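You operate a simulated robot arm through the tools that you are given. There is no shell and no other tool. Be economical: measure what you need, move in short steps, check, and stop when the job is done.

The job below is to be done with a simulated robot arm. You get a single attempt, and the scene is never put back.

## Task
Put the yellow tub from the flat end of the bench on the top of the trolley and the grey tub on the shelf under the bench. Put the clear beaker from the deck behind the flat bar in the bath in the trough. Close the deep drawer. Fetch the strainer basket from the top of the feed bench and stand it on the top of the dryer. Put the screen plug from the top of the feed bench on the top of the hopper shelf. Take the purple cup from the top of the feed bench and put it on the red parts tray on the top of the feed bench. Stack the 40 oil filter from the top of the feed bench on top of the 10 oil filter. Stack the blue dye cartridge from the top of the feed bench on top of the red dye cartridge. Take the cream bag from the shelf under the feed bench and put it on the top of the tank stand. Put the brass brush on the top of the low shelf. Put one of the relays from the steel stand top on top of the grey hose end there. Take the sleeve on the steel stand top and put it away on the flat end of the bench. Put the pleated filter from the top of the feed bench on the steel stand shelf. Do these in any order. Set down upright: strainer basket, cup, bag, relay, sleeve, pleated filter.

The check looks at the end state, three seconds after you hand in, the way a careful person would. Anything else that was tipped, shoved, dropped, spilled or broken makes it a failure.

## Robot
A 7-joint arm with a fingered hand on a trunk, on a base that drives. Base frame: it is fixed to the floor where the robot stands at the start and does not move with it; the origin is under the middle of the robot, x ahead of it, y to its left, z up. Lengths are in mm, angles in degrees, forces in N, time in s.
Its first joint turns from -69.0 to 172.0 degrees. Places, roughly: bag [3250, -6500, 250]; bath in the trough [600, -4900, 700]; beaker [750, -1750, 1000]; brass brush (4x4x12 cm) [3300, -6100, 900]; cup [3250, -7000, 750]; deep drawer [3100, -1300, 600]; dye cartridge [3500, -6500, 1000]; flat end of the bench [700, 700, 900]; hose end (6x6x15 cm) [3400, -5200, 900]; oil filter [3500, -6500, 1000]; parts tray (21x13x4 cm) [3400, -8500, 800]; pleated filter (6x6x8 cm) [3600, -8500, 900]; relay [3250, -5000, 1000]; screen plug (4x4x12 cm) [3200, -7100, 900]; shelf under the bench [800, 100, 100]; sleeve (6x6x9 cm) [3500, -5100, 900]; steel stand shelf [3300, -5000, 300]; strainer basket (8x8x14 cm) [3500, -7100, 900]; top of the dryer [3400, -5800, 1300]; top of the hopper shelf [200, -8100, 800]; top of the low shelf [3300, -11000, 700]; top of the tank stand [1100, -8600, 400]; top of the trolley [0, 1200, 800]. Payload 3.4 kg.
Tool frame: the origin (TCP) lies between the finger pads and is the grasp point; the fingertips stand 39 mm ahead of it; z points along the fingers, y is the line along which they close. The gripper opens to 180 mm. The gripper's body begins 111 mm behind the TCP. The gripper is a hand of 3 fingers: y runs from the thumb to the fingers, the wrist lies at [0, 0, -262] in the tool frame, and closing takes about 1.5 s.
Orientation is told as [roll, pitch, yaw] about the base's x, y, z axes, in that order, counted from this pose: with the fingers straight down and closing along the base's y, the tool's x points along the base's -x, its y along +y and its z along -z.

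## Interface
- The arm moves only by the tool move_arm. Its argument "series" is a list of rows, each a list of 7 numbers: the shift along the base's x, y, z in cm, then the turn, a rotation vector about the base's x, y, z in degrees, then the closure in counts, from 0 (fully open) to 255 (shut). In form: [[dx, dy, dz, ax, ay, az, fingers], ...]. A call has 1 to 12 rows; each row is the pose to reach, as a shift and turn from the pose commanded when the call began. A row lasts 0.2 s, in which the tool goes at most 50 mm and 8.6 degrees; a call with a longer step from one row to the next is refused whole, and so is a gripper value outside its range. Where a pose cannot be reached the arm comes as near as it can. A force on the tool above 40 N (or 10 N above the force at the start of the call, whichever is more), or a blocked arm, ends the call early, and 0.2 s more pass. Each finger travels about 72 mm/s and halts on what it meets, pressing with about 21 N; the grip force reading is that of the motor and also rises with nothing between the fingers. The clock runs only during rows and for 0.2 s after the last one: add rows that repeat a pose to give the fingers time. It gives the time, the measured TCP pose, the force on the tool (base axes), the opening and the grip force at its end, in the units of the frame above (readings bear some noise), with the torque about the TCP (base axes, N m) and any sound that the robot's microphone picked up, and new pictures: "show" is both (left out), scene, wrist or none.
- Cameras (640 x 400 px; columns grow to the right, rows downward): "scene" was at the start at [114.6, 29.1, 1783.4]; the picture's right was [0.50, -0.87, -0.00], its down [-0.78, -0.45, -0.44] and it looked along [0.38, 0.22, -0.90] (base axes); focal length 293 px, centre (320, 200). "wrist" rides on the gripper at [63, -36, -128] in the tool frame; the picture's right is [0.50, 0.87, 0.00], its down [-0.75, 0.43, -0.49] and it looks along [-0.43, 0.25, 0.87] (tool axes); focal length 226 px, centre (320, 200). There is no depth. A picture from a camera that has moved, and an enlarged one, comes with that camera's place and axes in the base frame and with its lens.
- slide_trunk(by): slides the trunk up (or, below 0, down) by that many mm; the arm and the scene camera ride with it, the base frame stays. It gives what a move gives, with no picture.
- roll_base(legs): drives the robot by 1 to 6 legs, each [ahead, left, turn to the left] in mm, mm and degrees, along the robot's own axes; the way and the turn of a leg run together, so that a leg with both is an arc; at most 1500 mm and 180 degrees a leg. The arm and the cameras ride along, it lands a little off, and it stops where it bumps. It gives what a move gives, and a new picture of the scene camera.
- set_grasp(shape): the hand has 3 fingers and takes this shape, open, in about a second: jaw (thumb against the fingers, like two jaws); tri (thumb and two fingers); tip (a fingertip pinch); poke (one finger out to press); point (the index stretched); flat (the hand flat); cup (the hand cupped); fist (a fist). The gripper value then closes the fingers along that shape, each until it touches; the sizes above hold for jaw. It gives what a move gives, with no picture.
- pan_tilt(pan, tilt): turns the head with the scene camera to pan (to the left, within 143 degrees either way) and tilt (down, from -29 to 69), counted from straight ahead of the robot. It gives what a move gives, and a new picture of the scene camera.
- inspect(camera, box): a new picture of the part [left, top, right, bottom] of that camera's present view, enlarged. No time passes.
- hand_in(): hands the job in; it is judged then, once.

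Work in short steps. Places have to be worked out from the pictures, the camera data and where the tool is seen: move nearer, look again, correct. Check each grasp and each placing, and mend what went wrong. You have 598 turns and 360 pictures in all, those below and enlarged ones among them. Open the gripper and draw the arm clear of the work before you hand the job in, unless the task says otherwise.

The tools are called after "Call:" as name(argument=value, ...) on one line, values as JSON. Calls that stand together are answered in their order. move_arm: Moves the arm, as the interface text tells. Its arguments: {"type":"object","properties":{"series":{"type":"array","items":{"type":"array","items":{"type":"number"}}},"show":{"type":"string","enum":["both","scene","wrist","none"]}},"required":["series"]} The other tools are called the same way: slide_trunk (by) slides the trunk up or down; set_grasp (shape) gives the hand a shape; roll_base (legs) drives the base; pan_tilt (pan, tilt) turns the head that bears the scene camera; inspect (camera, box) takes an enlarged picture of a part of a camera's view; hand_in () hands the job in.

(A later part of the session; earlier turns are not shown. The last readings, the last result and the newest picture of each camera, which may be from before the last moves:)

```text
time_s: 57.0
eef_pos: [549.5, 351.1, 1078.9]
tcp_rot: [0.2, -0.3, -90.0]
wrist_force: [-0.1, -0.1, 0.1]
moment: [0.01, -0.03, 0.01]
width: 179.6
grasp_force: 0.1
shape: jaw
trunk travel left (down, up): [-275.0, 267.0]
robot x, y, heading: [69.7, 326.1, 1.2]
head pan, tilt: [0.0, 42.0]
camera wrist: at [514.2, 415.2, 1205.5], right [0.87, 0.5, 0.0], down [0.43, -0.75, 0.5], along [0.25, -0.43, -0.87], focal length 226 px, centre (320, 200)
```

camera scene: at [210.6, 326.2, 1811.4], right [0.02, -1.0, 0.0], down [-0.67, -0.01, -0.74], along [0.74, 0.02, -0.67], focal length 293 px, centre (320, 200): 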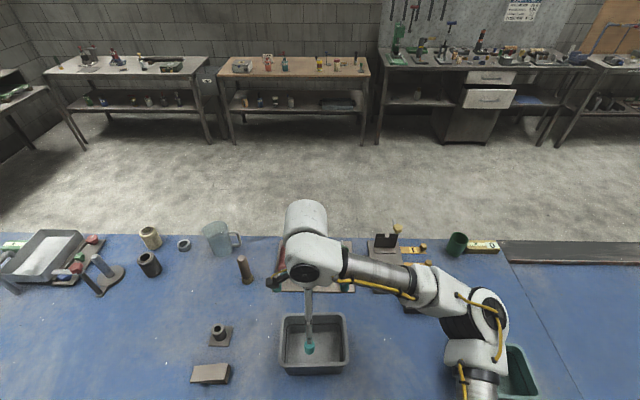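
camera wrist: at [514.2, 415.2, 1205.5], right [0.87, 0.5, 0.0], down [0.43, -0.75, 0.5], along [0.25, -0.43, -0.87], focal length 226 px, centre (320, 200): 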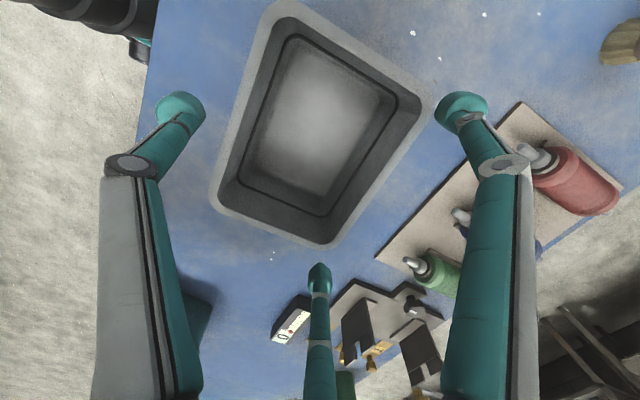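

The rim is at about z=1025 with its centre near (536,358). I'll correct slightly, descend to z≈995 and check.

Call:
move_arm(series=[[0.2, 0.6, -3, 0, 0, 0, 0], [0.2, 0.6, -6, 0, 0, 0, 0], [0.2, 0.6, -8, 0, 0, 0, 0]], show="wrist")

```text
time_s: 57.8
eef_pos: [553.4, 365.9, 1018.5]
tcp_rot: [1.2, 0.2, -90.2]
wrist_force: [-0.5, -0.3, 16.7]
moment: [-0.86, -0.11, -0.11]
width: 180.1
grasp_force: 0.1
shape: jaw
trunk travel left (down, up): [-275.0, 267.0]
robot x, y, heading: [60.1, 331.4, 1.1]
head pan, tilt: [0.0, 42.0]
stopped in row 3: the force on the tool passed its limit (the readings are from after the stop); the commanded pose is now the measured one
camera wrist: at [515.8, 427.9, 1144.7], right [0.87, 0.5, 0.02], down [0.42, -0.75, 0.5], along [0.26, -0.43, -0.87], focal length 226 px, centre (320, 200)
```

wrist: 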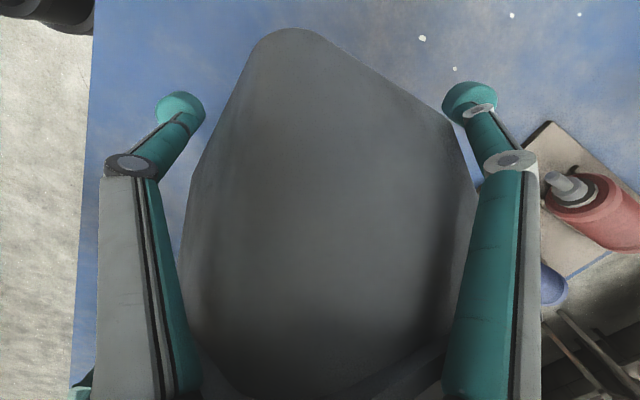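

The force limit tripped: a finger pressed on the tub rim and the tub appears to have tilted. I'll raise gently and look.

Call:
move_arm(series=[[0, 0, 1, 0, 0, 0, 0], [0, 0, 2, 0, 0, 0, 0]])

```text
time_s: 58.4
eef_pos: [554.9, 365.6, 1036.0]
tcp_rot: [0.7, 0.0, -90.0]
wrist_force: [0.4, -0.5, 0.2]
moment: [-0.03, -0.05, -0.03]
width: 180.2
grasp_force: 0.0
shape: jaw
trunk travel left (down, up): [-275.0, 267.0]
robot x, y, heading: [66.3, 327.0, 1.1]
head pan, tilt: [0.0, 42.0]
camera scene: at [209.6, 326.1, 1811.5], right [0.02, -1.0, 0.0], down [-0.67, -0.01, -0.74], along [0.74, 0.02, -0.67], focal length 293 px, centre (320, 200)
camera wrist: at [516.4, 428.6, 1163.4], right [0.87, 0.5, 0.01], down [0.43, -0.75, 0.5], along [0.26, -0.43, -0.87], focal length 226 px, centre (320, 200)
```

scene: 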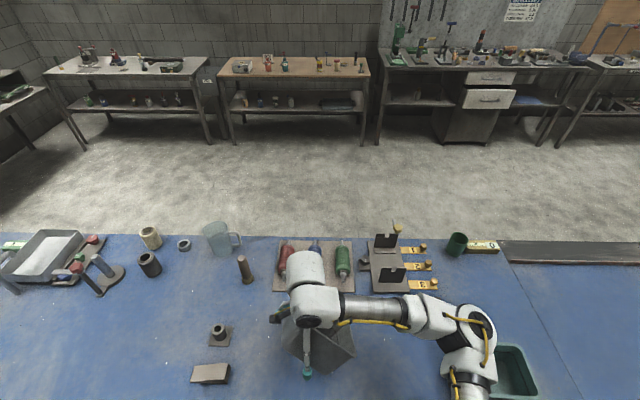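
wrist: 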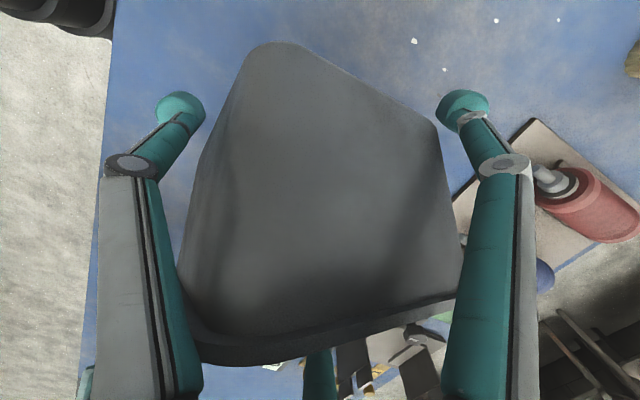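

The tub has tipped onto its side, so it'll have to be righted. I'll raise the hand clear and look closely at how it lies.

Call:
move_arm(series=[[0, 0, 4, 0, 0, 0, 0], [0, 0, 8, 0, 0, 0, 0], [-3, 3, 12, 0, 0, 0, 0], [-6, 6, 14, 0, 0, 0, 0], [-9, 9, 16, 0, 0, 0, 0]], show="wrist")

Call:
inspect(camera="scene", box=[200, 230, 460, 400])

```text
refused: row 3 steps farther than a row can; nothing moved
```

```text
2.35 times, centred on (330, 315) of scene
camera zoom: at [209.6, 326.1, 1811.5], right [0.02, -1.0, 0.0], down [-0.67, -0.01, -0.74], along [0.74, 0.02, -0.67], focal length 690 px, centre (296, -71)
```

zoom: 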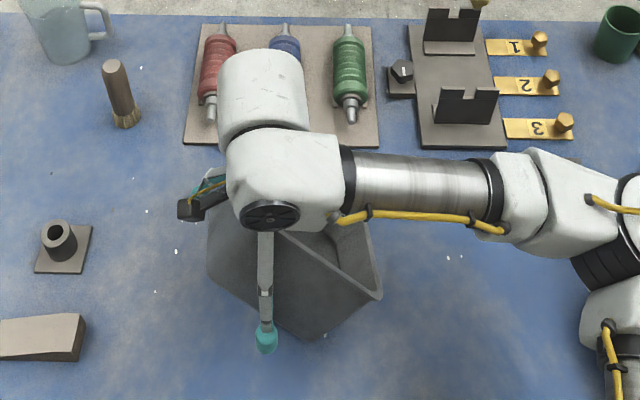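

Call:
move_arm(series=[[0, 0, 4, 0, 0, 0, 0], [0, 0, 8, 0, 0, 0, 0], [-2, 3, 11, 0, 0, 0, 0], [-4, 6, 14, 0, 0, 0, 0], [-6, 9, 16, 0, 0, 0, 0], [-8, 12, 17, 0, 0, 0, 0], [-10, 16, 17, 0, 0, 0, 0]])

```text
time_s: 60.0
eef_pos: [452.4, 526.4, 1205.6]
tcp_rot: [0.9, -0.1, -90.1]
wrist_force: [0.0, 0.5, -0.2]
moment: [0.0, -0.03, -0.05]
width: 180.0
grasp_force: 0.0
shape: jaw
trunk travel left (down, up): [-275.0, 267.0]
robot x, y, heading: [64.7, 325.6, 1.3]
head pan, tilt: [0.0, 42.0]
camera scene: at [208.2, 333.0, 1811.7], right [0.02, -1.0, 0.0], down [-0.67, -0.02, -0.74], along [0.74, 0.02, -0.67], focal length 293 px, centre (320, 200)
camera wrist: at [413.2, 589.9, 1331.4], right [0.87, 0.5, 0.01], down [0.43, -0.75, 0.5], along [0.26, -0.43, -0.87], focal length 226 px, centre (320, 200)
```

scene: 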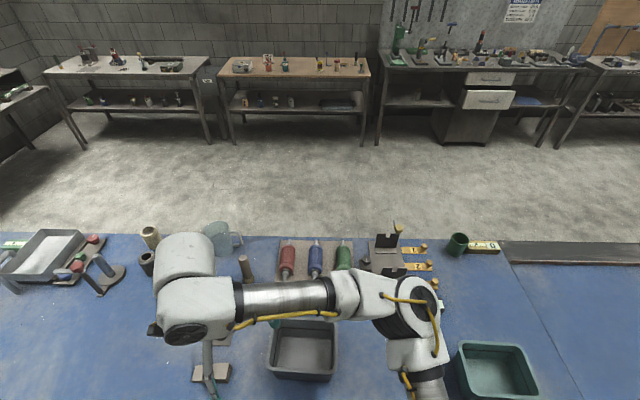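
wrist: 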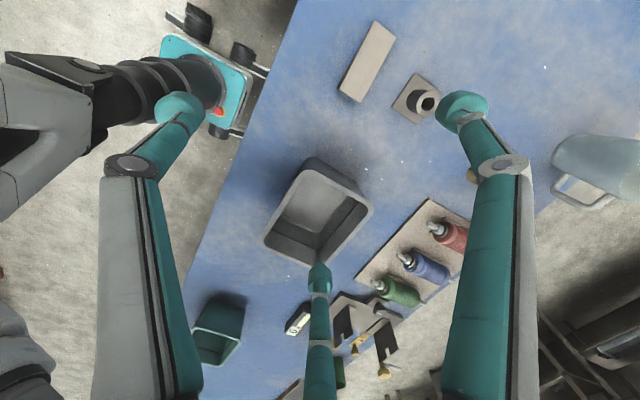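

The tub has fallen back upright and now sits at about (515,395). I'll hover over it again, keeping the fingertips above the rim, and centre more carefully.

Call:
move_arm(series=[[2, -3, -3, 0, 0, 0, 0], [4, -6, -6, 0, 0, 0, 0], [6, -9, -8, 0, 0, 0, 0], [8, -12.5, -9, -1, 0, 0, 0]], show="wrist")

```text
time_s: 61.0
eef_pos: [536.5, 398.7, 1111.7]
tcp_rot: [0.9, -1.0, -90.0]
wrist_force: [-0.1, -0.9, 0.1]
moment: [0.03, 0.04, 0.02]
width: 180.0
grasp_force: 0.1
shape: jaw
trunk travel left (down, up): [-275.0, 267.0]
robot x, y, heading: [65.4, 329.4, 1.1]
head pan, tilt: [0.0, 42.0]
camera wrist: at [498.6, 464.1, 1237.4], right [0.87, 0.5, 0.0], down [0.43, -0.74, 0.51], along [0.26, -0.44, -0.86], focal length 226 px, centre (320, 200)
```

wrist: 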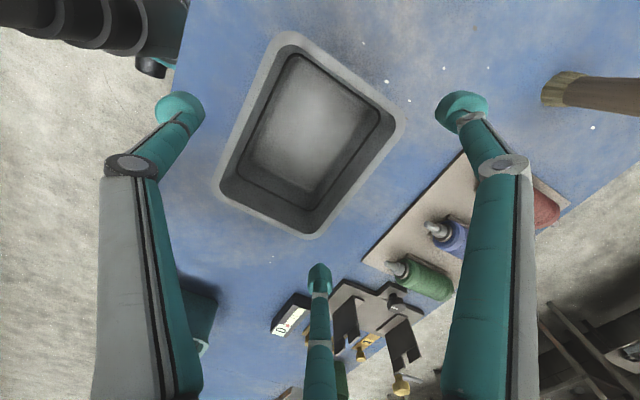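

In tool axes the tub centre is about (-9,-13) relative to the TCP. I'll shift +10 in x and -5 in y for equal finger clearance, level the tool, and descend with the tips just above the rim to verify.

Call:
move_arm(series=[[1.0, -0.5, -2, 1, 0.9, 0, 0], [1.0, -0.5, -3.5, 1, 0.9, 0, 0]], show="wrist")

```text
time_s: 61.6
eef_pos: [546.3, 393.2, 1079.9]
tcp_rot: [0.1, 0.0, -90.0]
wrist_force: [0.0, -0.7, 0.2]
moment: [0.01, -0.03, 0.01]
width: 180.1
grasp_force: 0.0
shape: jaw
trunk travel left (down, up): [-275.0, 267.0]
robot x, y, heading: [65.8, 328.4, 1.4]
head pan, tilt: [0.0, 42.0]
camera wrist: at [509.7, 456.2, 1208.4], right [0.87, 0.5, 0.0], down [0.43, -0.75, 0.49], along [0.25, -0.43, -0.87], focal length 226 px, centre (320, 200)
```

wrist: 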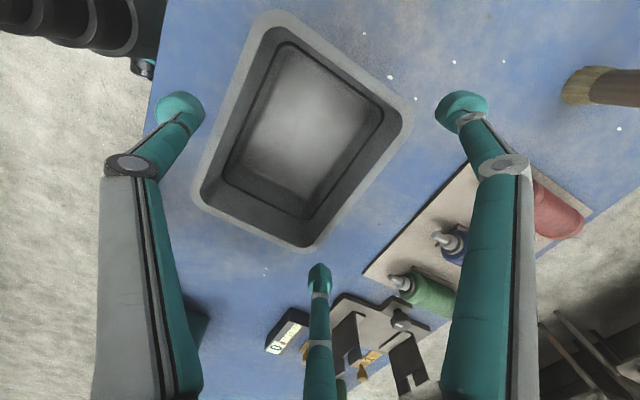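

Clearances look even now (at least 15 mm everywhere). I'll descend gently to z≈998.

Call:
move_arm(series=[[0, -0.2, -2, 0, 0, 0, 0], [0, -0.2, -4, 0, 0, 0, 0], [0, -0.2, -6, 0, 0, 0, 0]], show="wrist")

```text
time_s: 62.4
eef_pos: [544.1, 390.4, 1020.1]
tcp_rot: [0.0, 0.1, -90.0]
wrist_force: [-0.3, -0.4, -0.6]
moment: [0.03, 0.04, 0.02]
width: 179.9
grasp_force: 0.0
shape: jaw
trunk travel left (down, up): [-275.0, 267.0]
robot x, y, heading: [64.0, 328.4, 1.2]
head pan, tilt: [0.0, 42.0]
camera wrist: at [508.5, 454.2, 1147.7], right [0.87, 0.5, 0.0], down [0.43, -0.75, 0.49], along [0.25, -0.43, -0.87], focal length 226 px, centre (320, 200)
```

wrist: 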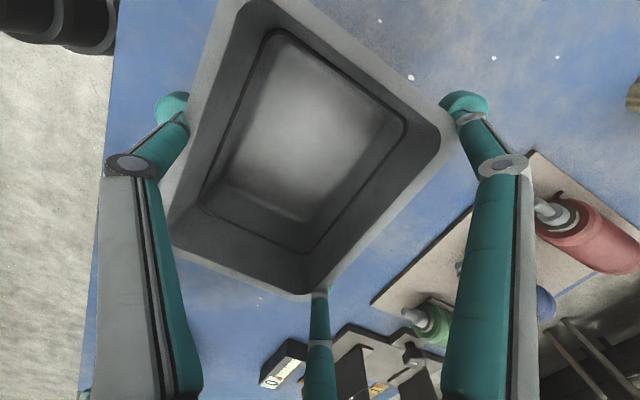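

No contact yet. I'll go 15 mm lower and close.

Call:
move_arm(series=[[0, 0, -1.5, 0, 0, 0, 0], [0, 0, -1.5, 0, 0, 0, 60], [0, 0, -1.5, 0, 0, 0, 120], [0, 0, -1.5, 0, 0, 0, 255], [0, 0, -1.5, 0, 0, 0, 255], [0, 0, -1.5, 0, 0, 0, 255], [0, 0, -1.5, 0, 0, 0, 255]], show="wrist")

```text
time_s: 64.0
eef_pos: [541.7, 391.6, 1007.6]
tcp_rot: [0.0, 0.0, -90.0]
wrist_force: [-0.7, 2.8, 6.7]
moment: [0.29, -0.4, 0.17]
width: 139.2
grasp_force: 21.5
shape: jaw
trunk travel left (down, up): [-275.0, 267.0]
robot x, y, heading: [66.6, 327.6, 1.2]
head pan, tilt: [0.0, 42.0]
camera wrist: at [506.3, 455.2, 1135.0], right [0.87, 0.5, 0.0], down [0.43, -0.75, 0.49], along [0.25, -0.43, -0.87], focal length 226 px, centre (320, 200)
```

wrist: 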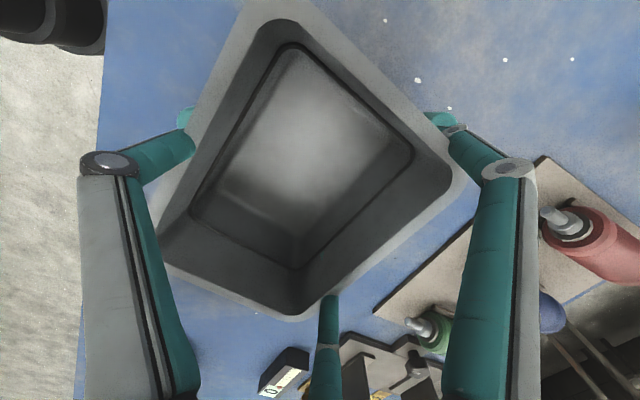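

Gripped at 139 mm. I'll lift slowly and check.

Call:
move_arm(series=[[0, 0, 1, 0, 0, 0, 255], [0, 0, 2, 0, 0, 0, 255], [0, 0, 4, 0, 0, 0, 255], [0, 0, 7, 0, 0, 0, 255], [0, 0, 11, 0, 0, 0, 255]])

```text
time_s: 65.2
eef_pos: [544.0, 394.2, 1116.8]
tcp_rot: [0.1, 0.0, -90.0]
wrist_force: [0.1, -0.1, -0.7]
moment: [0.04, 0.01, -0.01]
width: 138.9
grasp_force: 20.9
shape: jaw
trunk travel left (down, up): [-275.0, 267.0]
robot x, y, heading: [66.0, 328.1, 1.4]
head pan, tilt: [0.0, 42.0]
camera scene: at [209.1, 327.2, 1811.6], right [0.02, -1.0, 0.0], down [-0.67, -0.01, -0.74], along [0.74, 0.02, -0.67], focal length 293 px, centre (320, 200)
camera wrist: at [508.9, 457.9, 1243.8], right [0.87, 0.5, 0.0], down [0.44, -0.75, 0.49], along [0.25, -0.43, -0.87], focal length 226 px, centre (320, 200)
```

scene: 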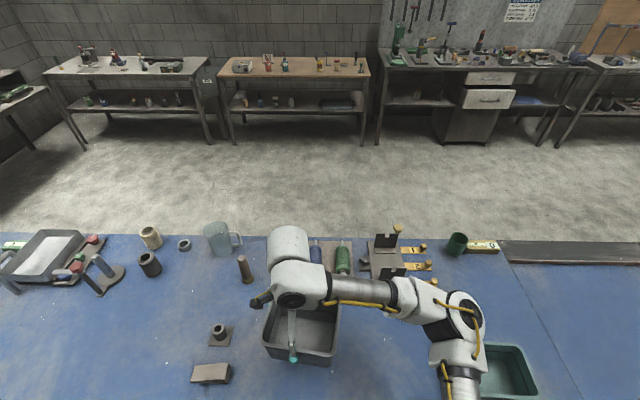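
wrist: 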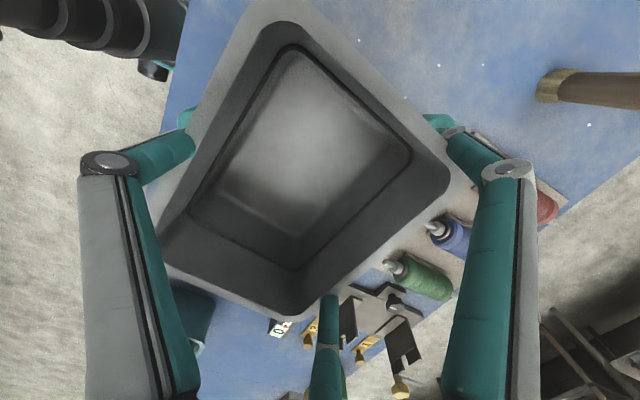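

The grey tub is held. I'll back away from the bench, shift right to the middle of the open bay, and lower the trunk.

Call:
roll_base(legs=[[-650, 0, -1], [0, -180, 0]])

Call:
slide_trunk(by=-270)

Call:
move_arm(series=[[0, 0, -5, 0, 0, 0, 255], [0, 0, -10, 0, 0, 0, 255], [0, 0, -15, 0, 0, 0, 255], [0, 0, -20, 0, 0, 0, 255], [0, 0, -25, 0, 0, 0, 255], [0, 0, -30, 0, 0, 0, 255], [0, 0, -35, 0, 0, 0, 255], [0, 0, -40, 0, 0, 0, 255], [0, 0, -45, 0, 0, 0, 255], [0, 0, -50, 0, 0, 0, 255], [0, 0, -55, 0, 0, 0, 255]])

```text
time_s: 69.9
eef_pos: [-92.5, 189.2, 1115.8]
tcp_rot: [0.0, 0.0, -91.1]
wrist_force: [0.1, -0.7, -1.2]
moment: [0.06, -0.04, 0.01]
width: 138.8
grasp_force: 20.8
shape: jaw
trunk travel left (down, up): [-275.0, 267.0]
robot x, y, heading: [-576.3, 134.3, 0.3]
head pan, tilt: [0.0, 42.0]
camera scene: at [-430.1, 132.3, 1811.5], right [0.0, -1.0, 0.0], down [-0.67, 0.0, -0.74], along [0.74, 0.0, -0.67], focal length 293 px, centre (320, 200)
```

scene: 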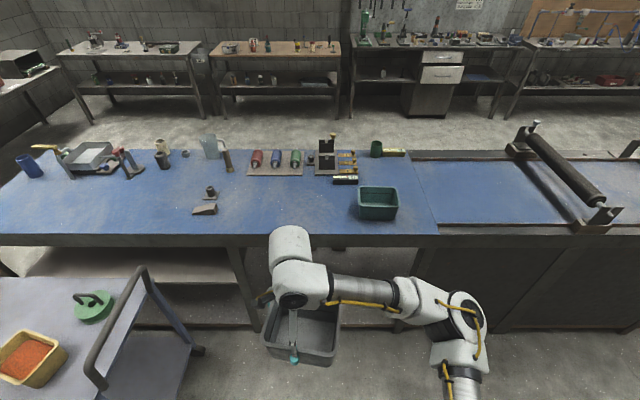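

```text
time_s: 72.6
eef_pos: [-96.8, 188.0, 847.8]
tcp_rot: [0.2, -0.1, -91.3]
wrist_force: [0.2, -0.5, -1.2]
moment: [0.04, 0.01, 0.01]
width: 138.5
grasp_force: 21.2
shape: jaw
trunk travel left (down, up): [-5.0, 537.0]
robot x, y, heading: [-571.8, 133.4, -0.2]
head pan, tilt: [0.0, 42.0]
```

```text
time_s: 75.0
eef_pos: [-95.1, 190.9, 297.5]
tcp_rot: [0.2, 0.1, -91.2]
wrist_force: [-0.4, 0.9, -1.4]
moment: [0.02, -0.03, 0.03]
width: 138.0
grasp_force: 20.8
shape: jaw
trunk travel left (down, up): [-5.0, 537.0]
robot x, y, heading: [-576.8, 130.7, 0.2]
head pan, tilt: [0.0, 42.0]
camera scene: at [-24.8, 130.4, 1460.4], right [0.0, -1.0, 0.0], down [-0.67, 0.0, -0.74], along [0.74, 0.0, -0.67], focal length 293 px, centre (320, 200)
camera wrist: at [-131.5, 255.2, 425.8], right [0.88, 0.48, 0.0], down [0.42, -0.76, 0.49], along [0.24, -0.43, -0.87], focal length 226 px, centre (320, 200)
```

scene: 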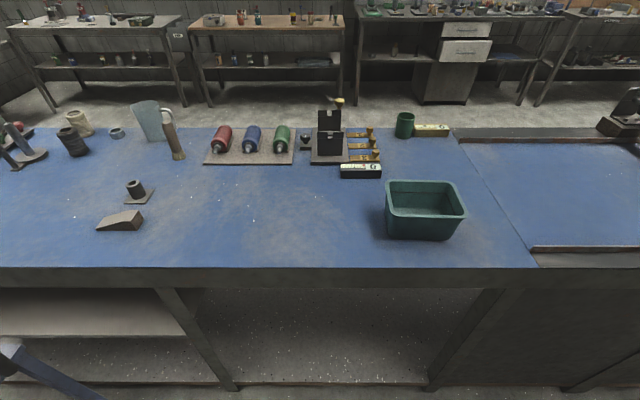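
wrist: 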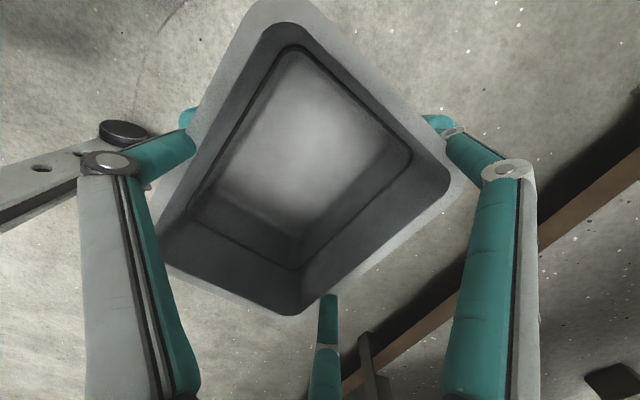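

The torso leaned forward to reach low, and the head is now over x≈-25. I'll tilt the head down to see the arm and body before moving in.

Call:
pan_tilt(pan=0, tilt=69)

```text
time_s: 75.9
eef_pos: [-96.4, 191.2, 299.2]
tcp_rot: [0.2, 0.0, -91.1]
wrist_force: [-0.8, 0.7, -1.0]
moment: [-0.02, -0.03, -0.02]
width: 137.8
grasp_force: 21.6
shape: jaw
trunk travel left (down, up): [-5.0, 537.0]
robot x, y, heading: [-577.0, 134.6, 0.1]
head pan, tilt: [0.0, 68.8]
camera scene: at [-52.9, 130.4, 1427.5], right [0.0, -1.0, 0.0], down [-0.93, 0.0, -0.36], along [0.36, 0.0, -0.93], focal length 293 px, centre (320, 200)
```

scene: 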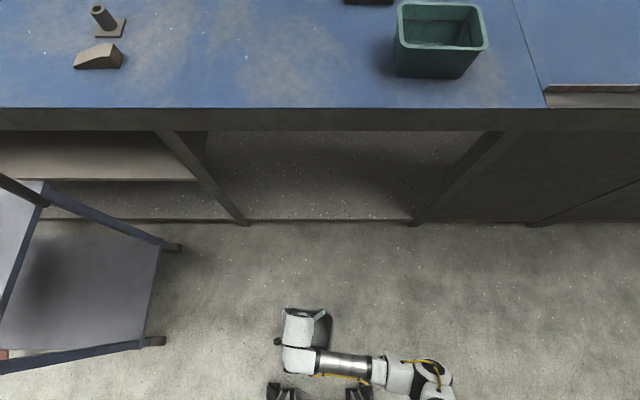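

The bay is clear between the legs at y≈-353 and y≈512. The tub bottom is at about z=215, above the shelf at 100, so I'll drive ahead in parts while watching for the leaning torso.

Call:
roll_base(legs=[[430, 0, 0]])

```text
time_s: 78.5
eef_pos: [329.1, 200.1, 298.6]
tcp_rot: [0.2, 0.1, -90.4]
wrist_force: [0.4, 0.0, -1.2]
moment: [0.02, 0.03, 0.0]
width: 137.8
grasp_force: 21.0
shape: jaw
trunk travel left (down, up): [-5.0, 537.0]
robot x, y, heading: [-148.7, 137.0, 0.8]
head pan, tilt: [0.0, 68.8]
camera scene: at [373.5, 140.7, 1427.4], right [0.02, -1.0, 0.0], down [-0.93, -0.01, -0.36], along [0.36, 0.01, -0.93], focal length 293 px, centre (320, 200)
```

scene: 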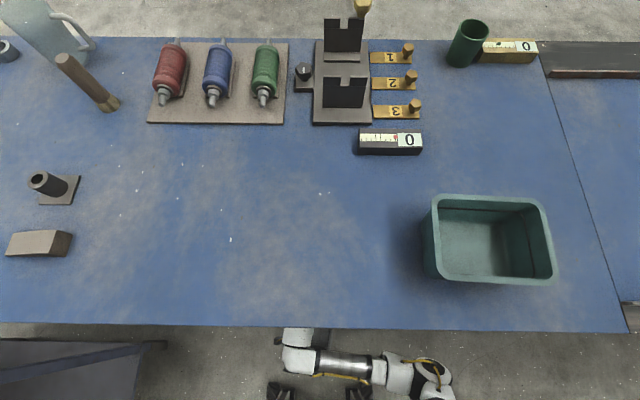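

Call:
roll_base(legs=[[110, 0, 0]])

Call:
move_arm(series=[[0, 0, -2, 0, 0, 0, 255]], show="wrist")

```text
time_s: 79.7
eef_pos: [437.7, 202.5, 298.8]
tcp_rot: [0.4, -0.1, -90.5]
wrist_force: [0.2, 1.1, -2.4]
moment: [-0.01, -0.05, -0.01]
width: 137.6
grasp_force: 20.9
shape: jaw
trunk travel left (down, up): [-5.0, 537.0]
robot x, y, heading: [-38.7, 137.6, 0.8]
head pan, tilt: [0.0, 68.8]
camera scene: at [483.9, 142.2, 1427.3], right [0.01, -1.0, 0.0], down [-0.93, -0.01, -0.36], along [0.36, 0.01, -0.93], focal length 293 px, centre (320, 200)
```

scene: 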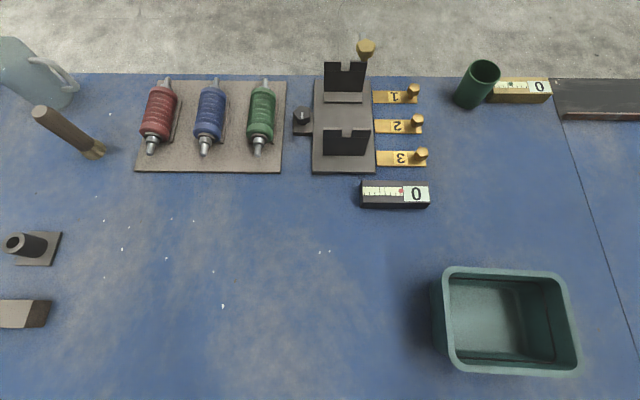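

```text
time_s: 80.1
eef_pos: [437.1, 201.8, 282.4]
tcp_rot: [0.7, -0.1, -90.5]
wrist_force: [-0.4, 0.2, -0.5]
moment: [0.02, -0.02, 0.01]
width: 137.7
grasp_force: 21.1
shape: jaw
trunk travel left (down, up): [-5.0, 537.0]
robot x, y, heading: [-41.3, 139.3, 1.1]
head pan, tilt: [0.0, 68.8]
camera wrist: at [400.2, 265.7, 409.1], right [0.87, 0.49, 0.01], down [0.42, -0.76, 0.5], along [0.25, -0.43, -0.87], focal length 226 px, centre (320, 200)
```

wrist: 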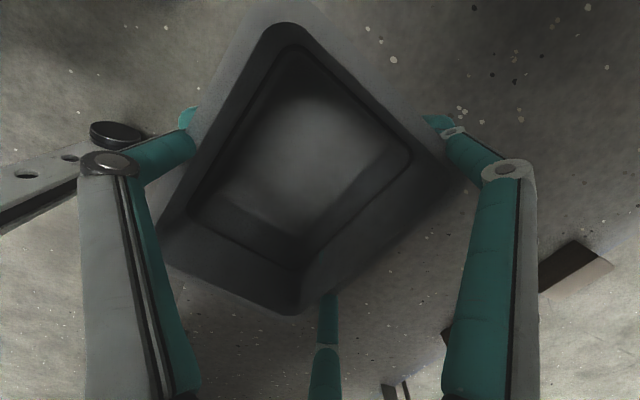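

No bump so far. I'll go a little further in, then extend the hand and look again.

Call:
roll_base(legs=[[60, 0, 0]])

Call:
move_arm(series=[[2, 0, -1, 0, 0, 0, 255], [4, 0, -2, 0, 0, 0, 255]], show="wrist")

```text
time_s: 81.1
eef_pos: [497.6, 203.0, 281.7]
tcp_rot: [0.6, -0.1, -90.5]
wrist_force: [0.2, 0.0, -1.0]
moment: [0.02, -0.01, -0.02]
width: 137.6
grasp_force: 20.5
shape: jaw
trunk travel left (down, up): [-5.0, 537.0]
robot x, y, heading: [22.4, 140.3, 0.7]
head pan, tilt: [0.0, 68.8]
camera scene: at [544.6, 143.0, 1427.4], right [0.01, -1.0, 0.0], down [-0.93, -0.01, -0.36], along [0.36, 0.01, -0.93], focal length 293 px, centre (320, 200)
```

scene: 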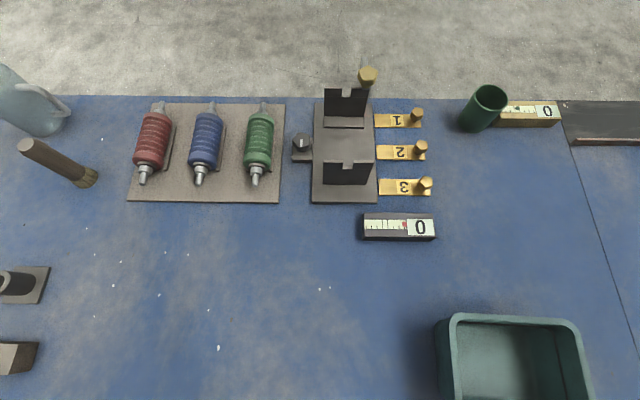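

```text
time_s: 81.7
eef_pos: [536.6, 203.5, 262.9]
tcp_rot: [0.8, -0.2, -90.5]
wrist_force: [-0.4, 0.4, -1.3]
moment: [0.03, 0.0, 0.01]
width: 137.6
grasp_force: 21.2
shape: jaw
trunk travel left (down, up): [-5.0, 537.0]
robot x, y, heading: [21.2, 139.1, 0.9]
head pan, tilt: [0.0, 68.8]
camera wrist: at [498.8, 267.4, 390.5], right [0.87, 0.49, 0.01], down [0.42, -0.76, 0.5], along [0.26, -0.43, -0.87], focal length 226 px, centre (320, 200)
```

wrist: 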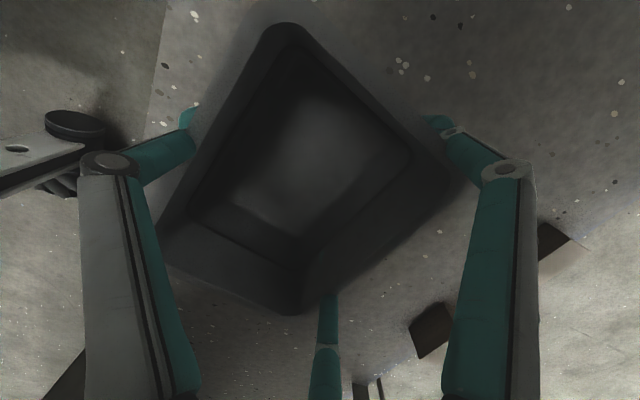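

The shelf's front edge shows at x≈345 and the tub is over the shelf at about 460..580. I'll lower it gently.

Call:
move_arm(series=[[0, 0, -1.5, 0, 0, 0, 255], [0, 0, -3, 0, 0, 0, 255], [0, 0, -4, 0, 0, 0, 255], [0, 0, -4.5, 0, 0, 0, 255], [0, 0, -5, 0, 0, 0, 255]], show="none")

Call:
move_arm(series=[[0, 0, -0.4, 0, 0, 0, 255], [0, 0, -0.8, 0, 0, 0, 255], [0, 0, -1.2, 0, 0, 0, 255], [0, 0, -1.6, 0, 0, 0, 255]], show="none")

```text
time_s: 82.9
eef_pos: [535.3, 203.4, 214.3]
tcp_rot: [0.9, -0.3, -90.5]
wrist_force: [-0.3, -0.3, -1.4]
moment: [-0.02, -0.01, 0.0]
width: 137.7
grasp_force: 20.1
shape: jaw
trunk travel left (down, up): [-5.0, 537.0]
robot x, y, heading: [23.2, 139.6, 1.0]
head pan, tilt: [0.0, 68.8]
```

```text
time_s: 84.1
eef_pos: [537.5, 206.1, 202.3]
tcp_rot: [1.5, 0.2, -90.4]
wrist_force: [-3.0, -1.3, 20.1]
moment: [0.11, -0.08, 0.23]
width: 132.3
grasp_force: 20.7
shape: jaw
trunk travel left (down, up): [-5.0, 537.0]
robot x, y, heading: [22.6, 143.2, 0.7]
head pan, tilt: [0.0, 68.8]
stopped in row 4: the force on the tool passed its limit (the readings are from after the stop); the commanded pose is now the measured one
```

The tub touched down at about z=204. I'll ease up, open, and look.

Call:
move_arm(series=[[0, 0, 0.3, 0, 0, 0, 255], [0, 0, 0.3, 0, 0, 0, 60], [0, 0, 0.3, 0, 0, 0, 0], [0, 0, 0.3, 0, 0, 0, 0], [0, 0, 0.3, 0, 0, 0, 0]], show="wrist")

```text
time_s: 85.3
eef_pos: [536.6, 204.8, 203.0]
tcp_rot: [1.2, 0.0, -90.4]
wrist_force: [0.4, 0.9, -0.2]
moment: [0.02, 0.02, -0.03]
width: 179.7
grasp_force: 0.0
shape: jaw
trunk travel left (down, up): [-5.0, 537.0]
robot x, y, heading: [19.8, 136.3, 0.9]
head pan, tilt: [0.0, 68.8]
camera wrist: at [498.8, 268.1, 330.4], right [0.87, 0.49, 0.02], down [0.42, -0.76, 0.5], along [0.26, -0.43, -0.87], focal length 226 px, centre (320, 200)
```

wrist: 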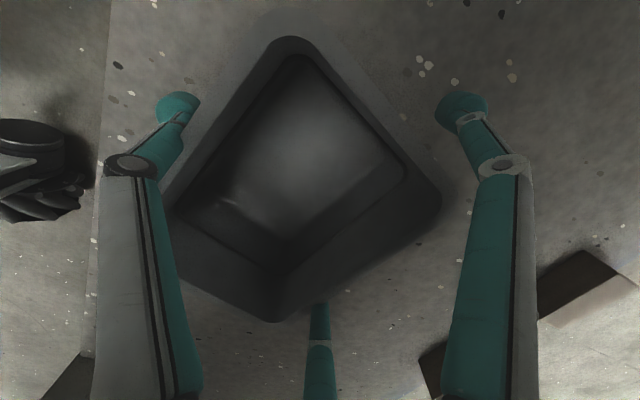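

Released and standing flat. I'll raise the hand out of it, back away from the bench, and raise the trunk.

Call:
move_arm(series=[[0, 0, 2, 0, 0, 0, 0], [0, 0, 5, 0, 0, 0, 0], [0, 0, 9, 0, 0, 0, 0], [0, 0, 12, 0, 0, 0, 0]], show="wrist")

Call:
roll_base(legs=[[-650, 0, 0]])

```text
time_s: 86.3
eef_pos: [534.6, 203.9, 323.0]
tcp_rot: [1.3, -0.1, -90.3]
wrist_force: [0.1, 0.6, 0.0]
moment: [-0.03, -0.01, 0.0]
width: 180.1
grasp_force: 0.0
shape: jaw
trunk travel left (down, up): [-5.0, 537.0]
robot x, y, heading: [23.9, 139.0, 0.6]
head pan, tilt: [0.0, 68.8]
camera wrist: at [495.6, 267.4, 449.6], right [0.87, 0.49, 0.02], down [0.42, -0.76, 0.5], along [0.26, -0.43, -0.86], focal length 226 px, centre (320, 200)
```

wrist: 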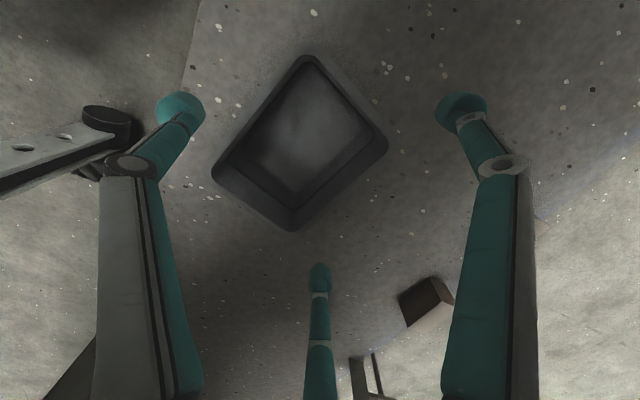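

```text
time_s: 89.8
eef_pos: [-106.3, 192.0, 323.1]
tcp_rot: [1.3, 0.0, -91.6]
wrist_force: [0.8, -0.5, 1.0]
moment: [-0.05, -0.02, -0.01]
width: 179.8
grasp_force: 0.0
shape: jaw
trunk travel left (down, up): [-5.0, 537.0]
robot x, y, heading: [-617.2, 140.7, -0.1]
head pan, tilt: [0.0, 68.8]
camera scene: at [-98.4, 130.7, 1427.7], right [-0.01, -1.0, 0.0], down [-0.93, 0.01, -0.36], along [0.36, 0.0, -0.93], focal length 293 px, centre (320, 200)
```

scene: 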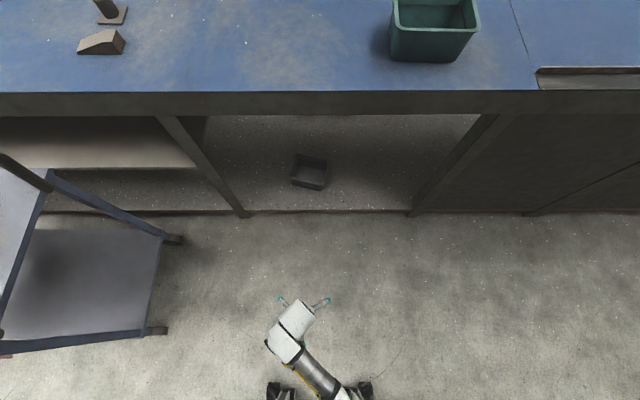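

The grey tub stands on the shelf. I'll raise the trunk and the arm, then go to the beaker near y=-1750.

Call:
slide_trunk(by=270)

Call:
move_arm(series=[[0, 0, 5, 0, 0, 0, 0], [0, 0, 10, 0, 0, 0, 0], [0, 0, 15, 0, 0, 0, 0], [0, 0, 20, 0, 0, 0, 0], [0, 0, 25, 0, 0, 0, 0], [0, 0, 30, 0, 0, 0, 0], [0, 0, 35, 0, 0, 0, 0], [0, 0, 40, 0, 0, 0, 0], [0, 0, 45, 0, 0, 0, 0], [0, 0, 50, 0, 0, 0, 0], [0, 0, 55, 0, 0, 0, 0], [0, 0, 60, 0, 0, 0, 0]], show="none")

Call:
pan_tilt(pan=-60, tilt=30)

```text
time_s: 92.6
eef_pos: [-107.4, 190.2, 594.7]
tcp_rot: [1.5, 0.0, -91.5]
wrist_force: [-0.1, 0.5, 0.2]
moment: [-0.01, 0.0, 0.0]
width: 180.1
grasp_force: 0.0
shape: jaw
trunk travel left (down, up): [-275.0, 267.0]
robot x, y, heading: [-620.1, 133.7, -0.5]
head pan, tilt: [0.0, 68.8]
```

```text
time_s: 95.2
eef_pos: [97.6, 182.8, 1153.7]
tcp_rot: [1.0, 0.1, -91.7]
wrist_force: [0.3, -0.1, -0.8]
moment: [0.0, 0.01, 0.01]
width: 180.2
grasp_force: 0.2
shape: jaw
out of reach, approached as far as the arm can: row 3, 4, 5, 6, 7, 8, 9, 10, 11, 12
trunk travel left (down, up): [-275.0, 267.0]
robot x, y, heading: [-618.8, 134.6, -0.5]
head pan, tilt: [0.0, 68.8]
```

```text
time_s: 96.5
eef_pos: [96.6, 182.2, 1156.9]
tcp_rot: [1.4, 0.0, -91.7]
wrist_force: [-0.5, -1.0, 0.5]
moment: [0.01, -0.04, -0.01]
width: 179.7
grasp_force: 0.1
shape: jaw
trunk travel left (down, up): [-275.0, 267.0]
robot x, y, heading: [-623.4, 137.9, -0.7]
head pan, tilt: [-60.0, 30.0]
camera scene: at [-512.7, 55.5, 1829.8], right [-0.87, -0.5, 0.0], down [-0.25, 0.44, -0.86], along [0.43, -0.75, -0.5], focal length 293 px, centre (320, 200)
```

scene: 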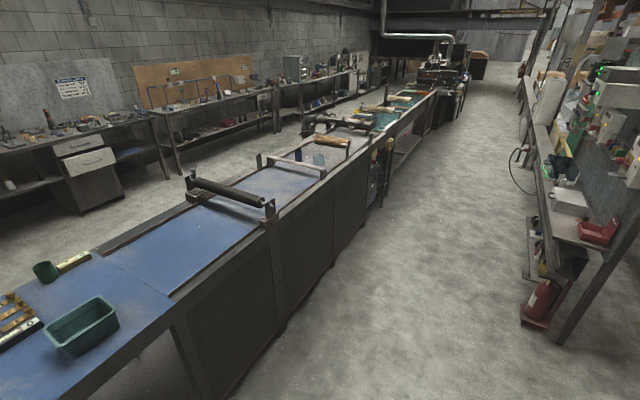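

The line continues to the right, with the beaker visible on the deck behind a wooden-handled bar. I'll draw the arm back in and drive sideways to y≈-1750.

Call:
move_arm(series=[[-4, 0, 1, 0, 0, 0, 0], [-8, 0, 2, 0, 0, 0, 0], [-12, 0, 2, 0, 0, 0, 0], [-16, 0, 2, 0, 0, 0, 0], [-20, 0, 2, 0, 0, 0, 0]], show="none")

Call:
roll_base(legs=[[0, -1400, 0], [300, -450, 0]])

Call:
pan_tilt(pan=0, tilt=48)

```text
time_s: 97.7
eef_pos: [97.0, 182.1, 1155.8]
tcp_rot: [1.4, 0.1, -91.7]
wrist_force: [0.1, 0.1, 0.3]
moment: [0.01, 0.03, 0.0]
width: 179.9
grasp_force: 0.1
shape: jaw
out of reach, approached as far as the arm can: row 1, 2, 3, 4, 5
trunk travel left (down, up): [-275.0, 267.0]
robot x, y, heading: [-617.3, 134.8, -0.4]
head pan, tilt: [-60.0, 30.0]
```

```text
time_s: 107.4
eef_pos: [413.3, -1654.8, 1157.1]
tcp_rot: [1.3, 0.0, -90.9]
wrist_force: [1.0, 0.3, -0.1]
moment: [-0.03, 0.02, 0.0]
width: 180.0
grasp_force: 0.1
shape: jaw
trunk travel left (down, up): [-275.0, 267.0]
robot x, y, heading: [-304.9, -1709.6, 0.4]
head pan, tilt: [-60.0, 30.0]
camera scene: at [-194.1, -1787.3, 1829.9], right [-0.86, -0.51, 0.0], down [-0.26, 0.43, -0.87], along [0.44, -0.75, -0.5], focal length 293 px, centre (320, 200)
```

scene: 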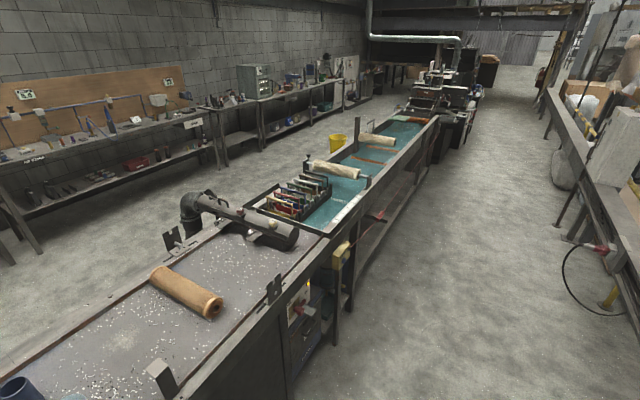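

```text
time_s: 108.7
eef_pos: [413.2, -1655.8, 1160.4]
tcp_rot: [1.5, 0.1, -90.9]
wrist_force: [1.6, 0.7, -0.8]
moment: [-0.02, -0.01, 0.02]
width: 180.0
grasp_force: 0.1
shape: jaw
trunk travel left (down, up): [-275.0, 267.0]
robot x, y, heading: [-304.9, -1708.2, 0.2]
head pan, tilt: [0.0, 48.0]
camera scene: at [-161.5, -1711.1, 1802.9], right [0.01, -1.0, 0.0], down [-0.75, 0.0, -0.67], along [0.67, 0.0, -0.75], focal length 293 px, centre (320, 200)
```

scene: 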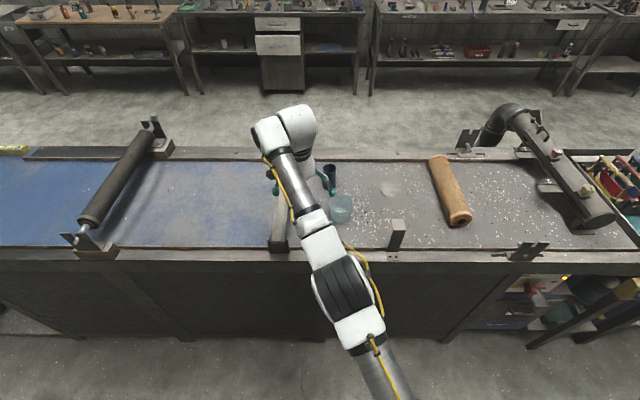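

The arm seems stuck near a straight-elbow configuration. I'll try a few small moves away from the beaker to free it.

Call:
move_arm(series=[[0, 0, 3, 0, 0, 0, 0], [-3, 0, 4, 0, 0, 0, 0], [-6, 3, 4, 0, 0, 0, 0]], show="none")

```text
time_s: 109.5
eef_pos: [380.9, -1653.0, 1221.6]
tcp_rot: [1.4, 0.0, -90.9]
wrist_force: [-0.2, 0.0, 0.1]
moment: [-0.04, -0.01, 0.0]
width: 179.9
grasp_force: 0.1
shape: jaw
out of reach, approached as far as the arm can: row 1, 2, 3
trunk travel left (down, up): [-275.0, 267.0]
robot x, y, heading: [-301.5, -1706.5, 0.2]
head pan, tilt: [0.0, 48.0]
```

Call:
move_arm(series=[[-2, 0, -4, 0, 0, 0, 0], [-4, 0, -8, 0, 0, 0, 0], [-6, 0, -12, 0, 0, 0, 0], [-8, 0, -16, 0, 0, 0, 0]], show="scene")

```text
time_s: 110.5
eef_pos: [430.0, -1657.8, 1100.8]
tcp_rot: [1.2, 0.0, -91.0]
wrist_force: [0.3, -0.3, -0.4]
moment: [-0.01, 0.01, 0.0]
width: 179.9
grasp_force: 0.1
shape: jaw
out of reach, approached as far as the arm can: row 1, 2, 3, 4
trunk travel left (down, up): [-275.0, 267.0]
robot x, y, heading: [-304.6, -1704.9, 0.7]
head pan, tilt: [0.0, 48.0]
camera scene: at [-158.7, -1710.0, 1802.5], right [0.01, -1.0, 0.0], down [-0.75, 0.0, -0.66], along [0.66, 0.0, -0.75], focal length 293 px, centre (320, 200)
```

scene: 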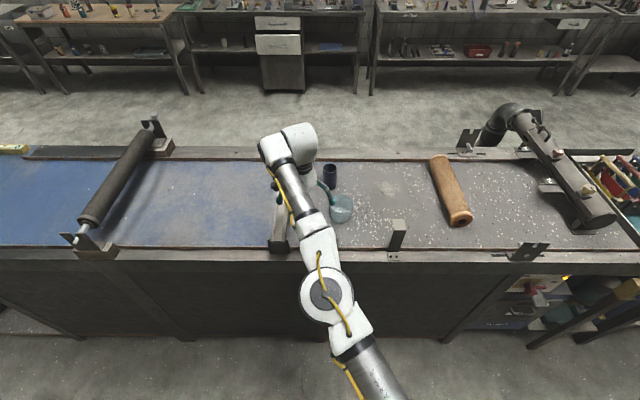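

The fingers are close above the beaker, so I'll go up first, then try to reach the start-like posture (hand to the left, yaw 0) to free the elbow.

Call:
move_arm(series=[[0, 2, 5, 0, 0, 0, 0], [0, 5, 9, 0, 0, 8, 0], [0, 9, 11, 0, 0, 16, 0], [0, 13, 11, 0, 0, 24, 0], [-3, 17, 11, 0, 0, 32, 0], [-6, 20, 11, 0, 0, 40, 0]], show="scene")

```text
refused: row 1 steps farther than a row can; nothing moved
```

Call:
move_arm(series=[[0, 2, 4, 0, 0, 0, 0], [0, 5, 8, 0, 0, 8, 0], [0, 9, 10, 0, 0, 16, 0], [0, 13, 11, 0, 0, 24, 0], [-3, 16, 11, 0, 0, 32, 0], [-6, 19, 11, 0, 0, 40, 0]], show="scene")

```text
time_s: 111.9
eef_pos: [337.3, -1499.8, 1130.9]
tcp_rot: [1.4, 0.5, -51.1]
wrist_force: [-1.0, -0.2, -0.5]
moment: [0.0, 0.05, -0.05]
width: 180.0
grasp_force: 0.1
shape: jaw
out of reach, approached as far as the arm can: row 1, 2, 3, 4, 5, 6
trunk travel left (down, up): [-275.0, 267.0]
robot x, y, heading: [-301.3, -1706.4, 0.5]
head pan, tilt: [0.0, 48.0]
camera scene: at [-152.3, -1714.0, 1801.6], right [0.01, -1.0, 0.0], down [-0.75, 0.0, -0.66], along [0.66, 0.01, -0.75], focal length 293 px, centre (320, 200)
```

scene: 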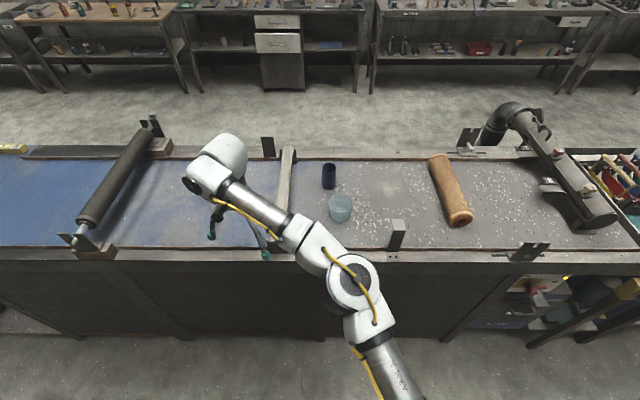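

The solver seems caught at the straight-arm singularity, with the commanded pose away from the measured one. I'll bring the command back out toward the measured pose and tilt the tool so the elbow has to bend.

Call:
move_arm(series=[[4.5, 0, 0, 0, 0, 0, 0], [9, 0, 0, 0, 0, 0, 0], [13.5, -1, 0, 0, 0, 0, 0], [18, -2, 0, 0, 0, 0, 0], [22.5, -3, 0, 0, 0, 0, 0], [27, -4, 0, 0, 0, 0, 0], [31.5, -5, 0, 0, 0, 0, 0], [36, -6, -1, 0, 0, 0, 0], [40, -6, -2, 0, 0, 0, 0], [44, -6, -3, 0, 0, 0, 0]], show="none")

```text
time_s: 114.1
eef_pos: [449.3, -1646.4, 1066.8]
tcp_rot: [1.4, -0.1, -50.9]
wrist_force: [-1.4, 0.3, 1.0]
moment: [-0.04, -0.01, -0.02]
width: 179.8
grasp_force: 0.1
shape: jaw
out of reach, approached as far as the arm can: row 1, 2, 3, 4, 5, 6, 7, 8, 9, 10
trunk travel left (down, up): [-275.0, 267.0]
robot x, y, heading: [-303.6, -1706.8, 0.2]
head pan, tilt: [0.0, 48.0]
```

Before experimenting further I back the base away so the arm is clear of the deck.

Call:
roll_base(legs=[[-450, 0, 0]])

Call:
move_arm(series=[[0, 0, 0, 0, -8, 0, 0], [0, 0, 0, 0, -16, 0, 0], [0, 0, 0, 0, -24, 0, 0], [0, 0, 0, 0, -32, 0, 0], [0, 0, 0, 0, -40, 0, 0]], show="scene")

```text
time_s: 116.8
eef_pos: [-0.5, -1660.4, 1068.6]
tcp_rot: [1.7, 0.1, -51.6]
wrist_force: [-0.4, -0.7, -0.3]
moment: [-0.01, -0.03, 0.02]
width: 180.2
grasp_force: 0.1
shape: jaw
trunk travel left (down, up): [-275.0, 267.0]
robot x, y, heading: [-751.9, -1712.3, -0.5]
head pan, tilt: [0.0, 48.0]
camera scene: at [-610.6, -1715.6, 1802.9], right [0.0, -1.0, 0.0], down [-0.75, 0.01, -0.67], along [0.67, 0.0, -0.75], focal length 293 px, centre (320, 200)
```

scene: 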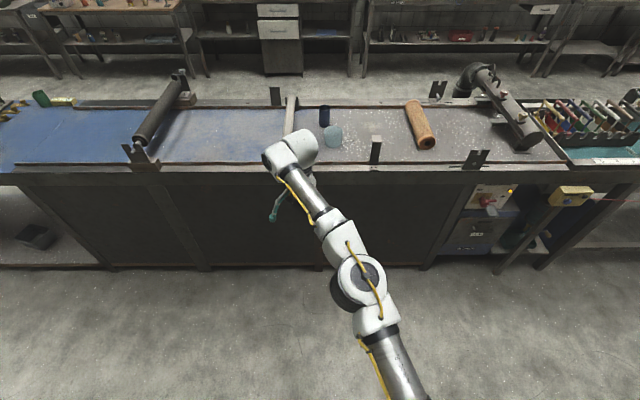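

```text
time_s: 118.0
eef_pos: [-4.0, -1662.6, 1071.3]
tcp_rot: [35.3, -23.5, -58.9]
wrist_force: [0.2, 0.2, 0.0]
moment: [0.01, -0.02, 0.01]
width: 180.1
grasp_force: 0.1
shape: jaw
trunk travel left (down, up): [-275.0, 267.0]
robot x, y, heading: [-752.0, -1713.5, -0.4]
head pan, tilt: [0.0, 48.0]
camera scene: at [-610.1, -1718.0, 1802.8], right [0.0, -1.0, 0.0], down [-0.75, 0.01, -0.67], along [0.67, 0.0, -0.75], focal length 293 px, centre (320, 200)
```

scene: 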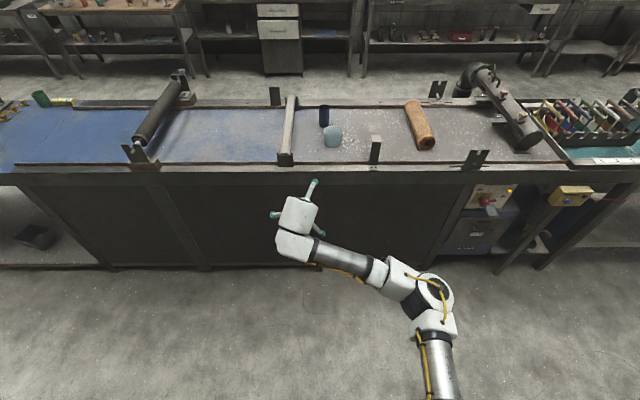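

The tilt freed the elbow. Now I'll retract and raise first, then bring the tool back to vertical.

Call:
move_arm(series=[[-4, 0, 2, 0, 0, 0, 0], [-8, 0, 4, 0, 0, 0, 0], [-12, 0, 6, 0, 0, 0, 0], [-16, 0, 8, 0, 0, 0, 0], [-20, 0, 10, 0, 0, 0, 0], [-24, 0, 11, 0, 0, 0, 0], [-24, 0, 11, 0, 8, 0, 0], [-24, 0, 11, 0, 16, 0, 0], [-24, 0, 11, 0, 24, 0, 0], [-24, 0, 11, 0, 32, 0, 0], [-24, 0, 11, 0, 40, 0, 0]], show="wrist")

```text
time_s: 120.4
eef_pos: [-244.0, -1659.3, 1180.4]
tcp_rot: [1.6, 0.0, -51.4]
wrist_force: [-0.1, 0.9, -1.3]
moment: [-0.01, 0.02, 0.0]
width: 180.1
grasp_force: 0.0
shape: jaw
trunk travel left (down, up): [-275.0, 267.0]
robot x, y, heading: [-752.2, -1710.7, -0.3]
head pan, tilt: [0.0, 48.0]
camera wrist: at [-313.6, -1634.0, 1307.5], right [0.37, 0.93, 0.02], down [0.8, -0.33, 0.5], along [0.48, -0.17, -0.86], focal length 226 px, centre (320, 200)
```

wrist: 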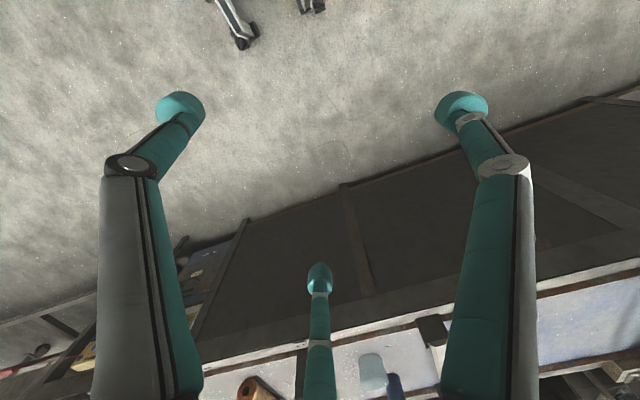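

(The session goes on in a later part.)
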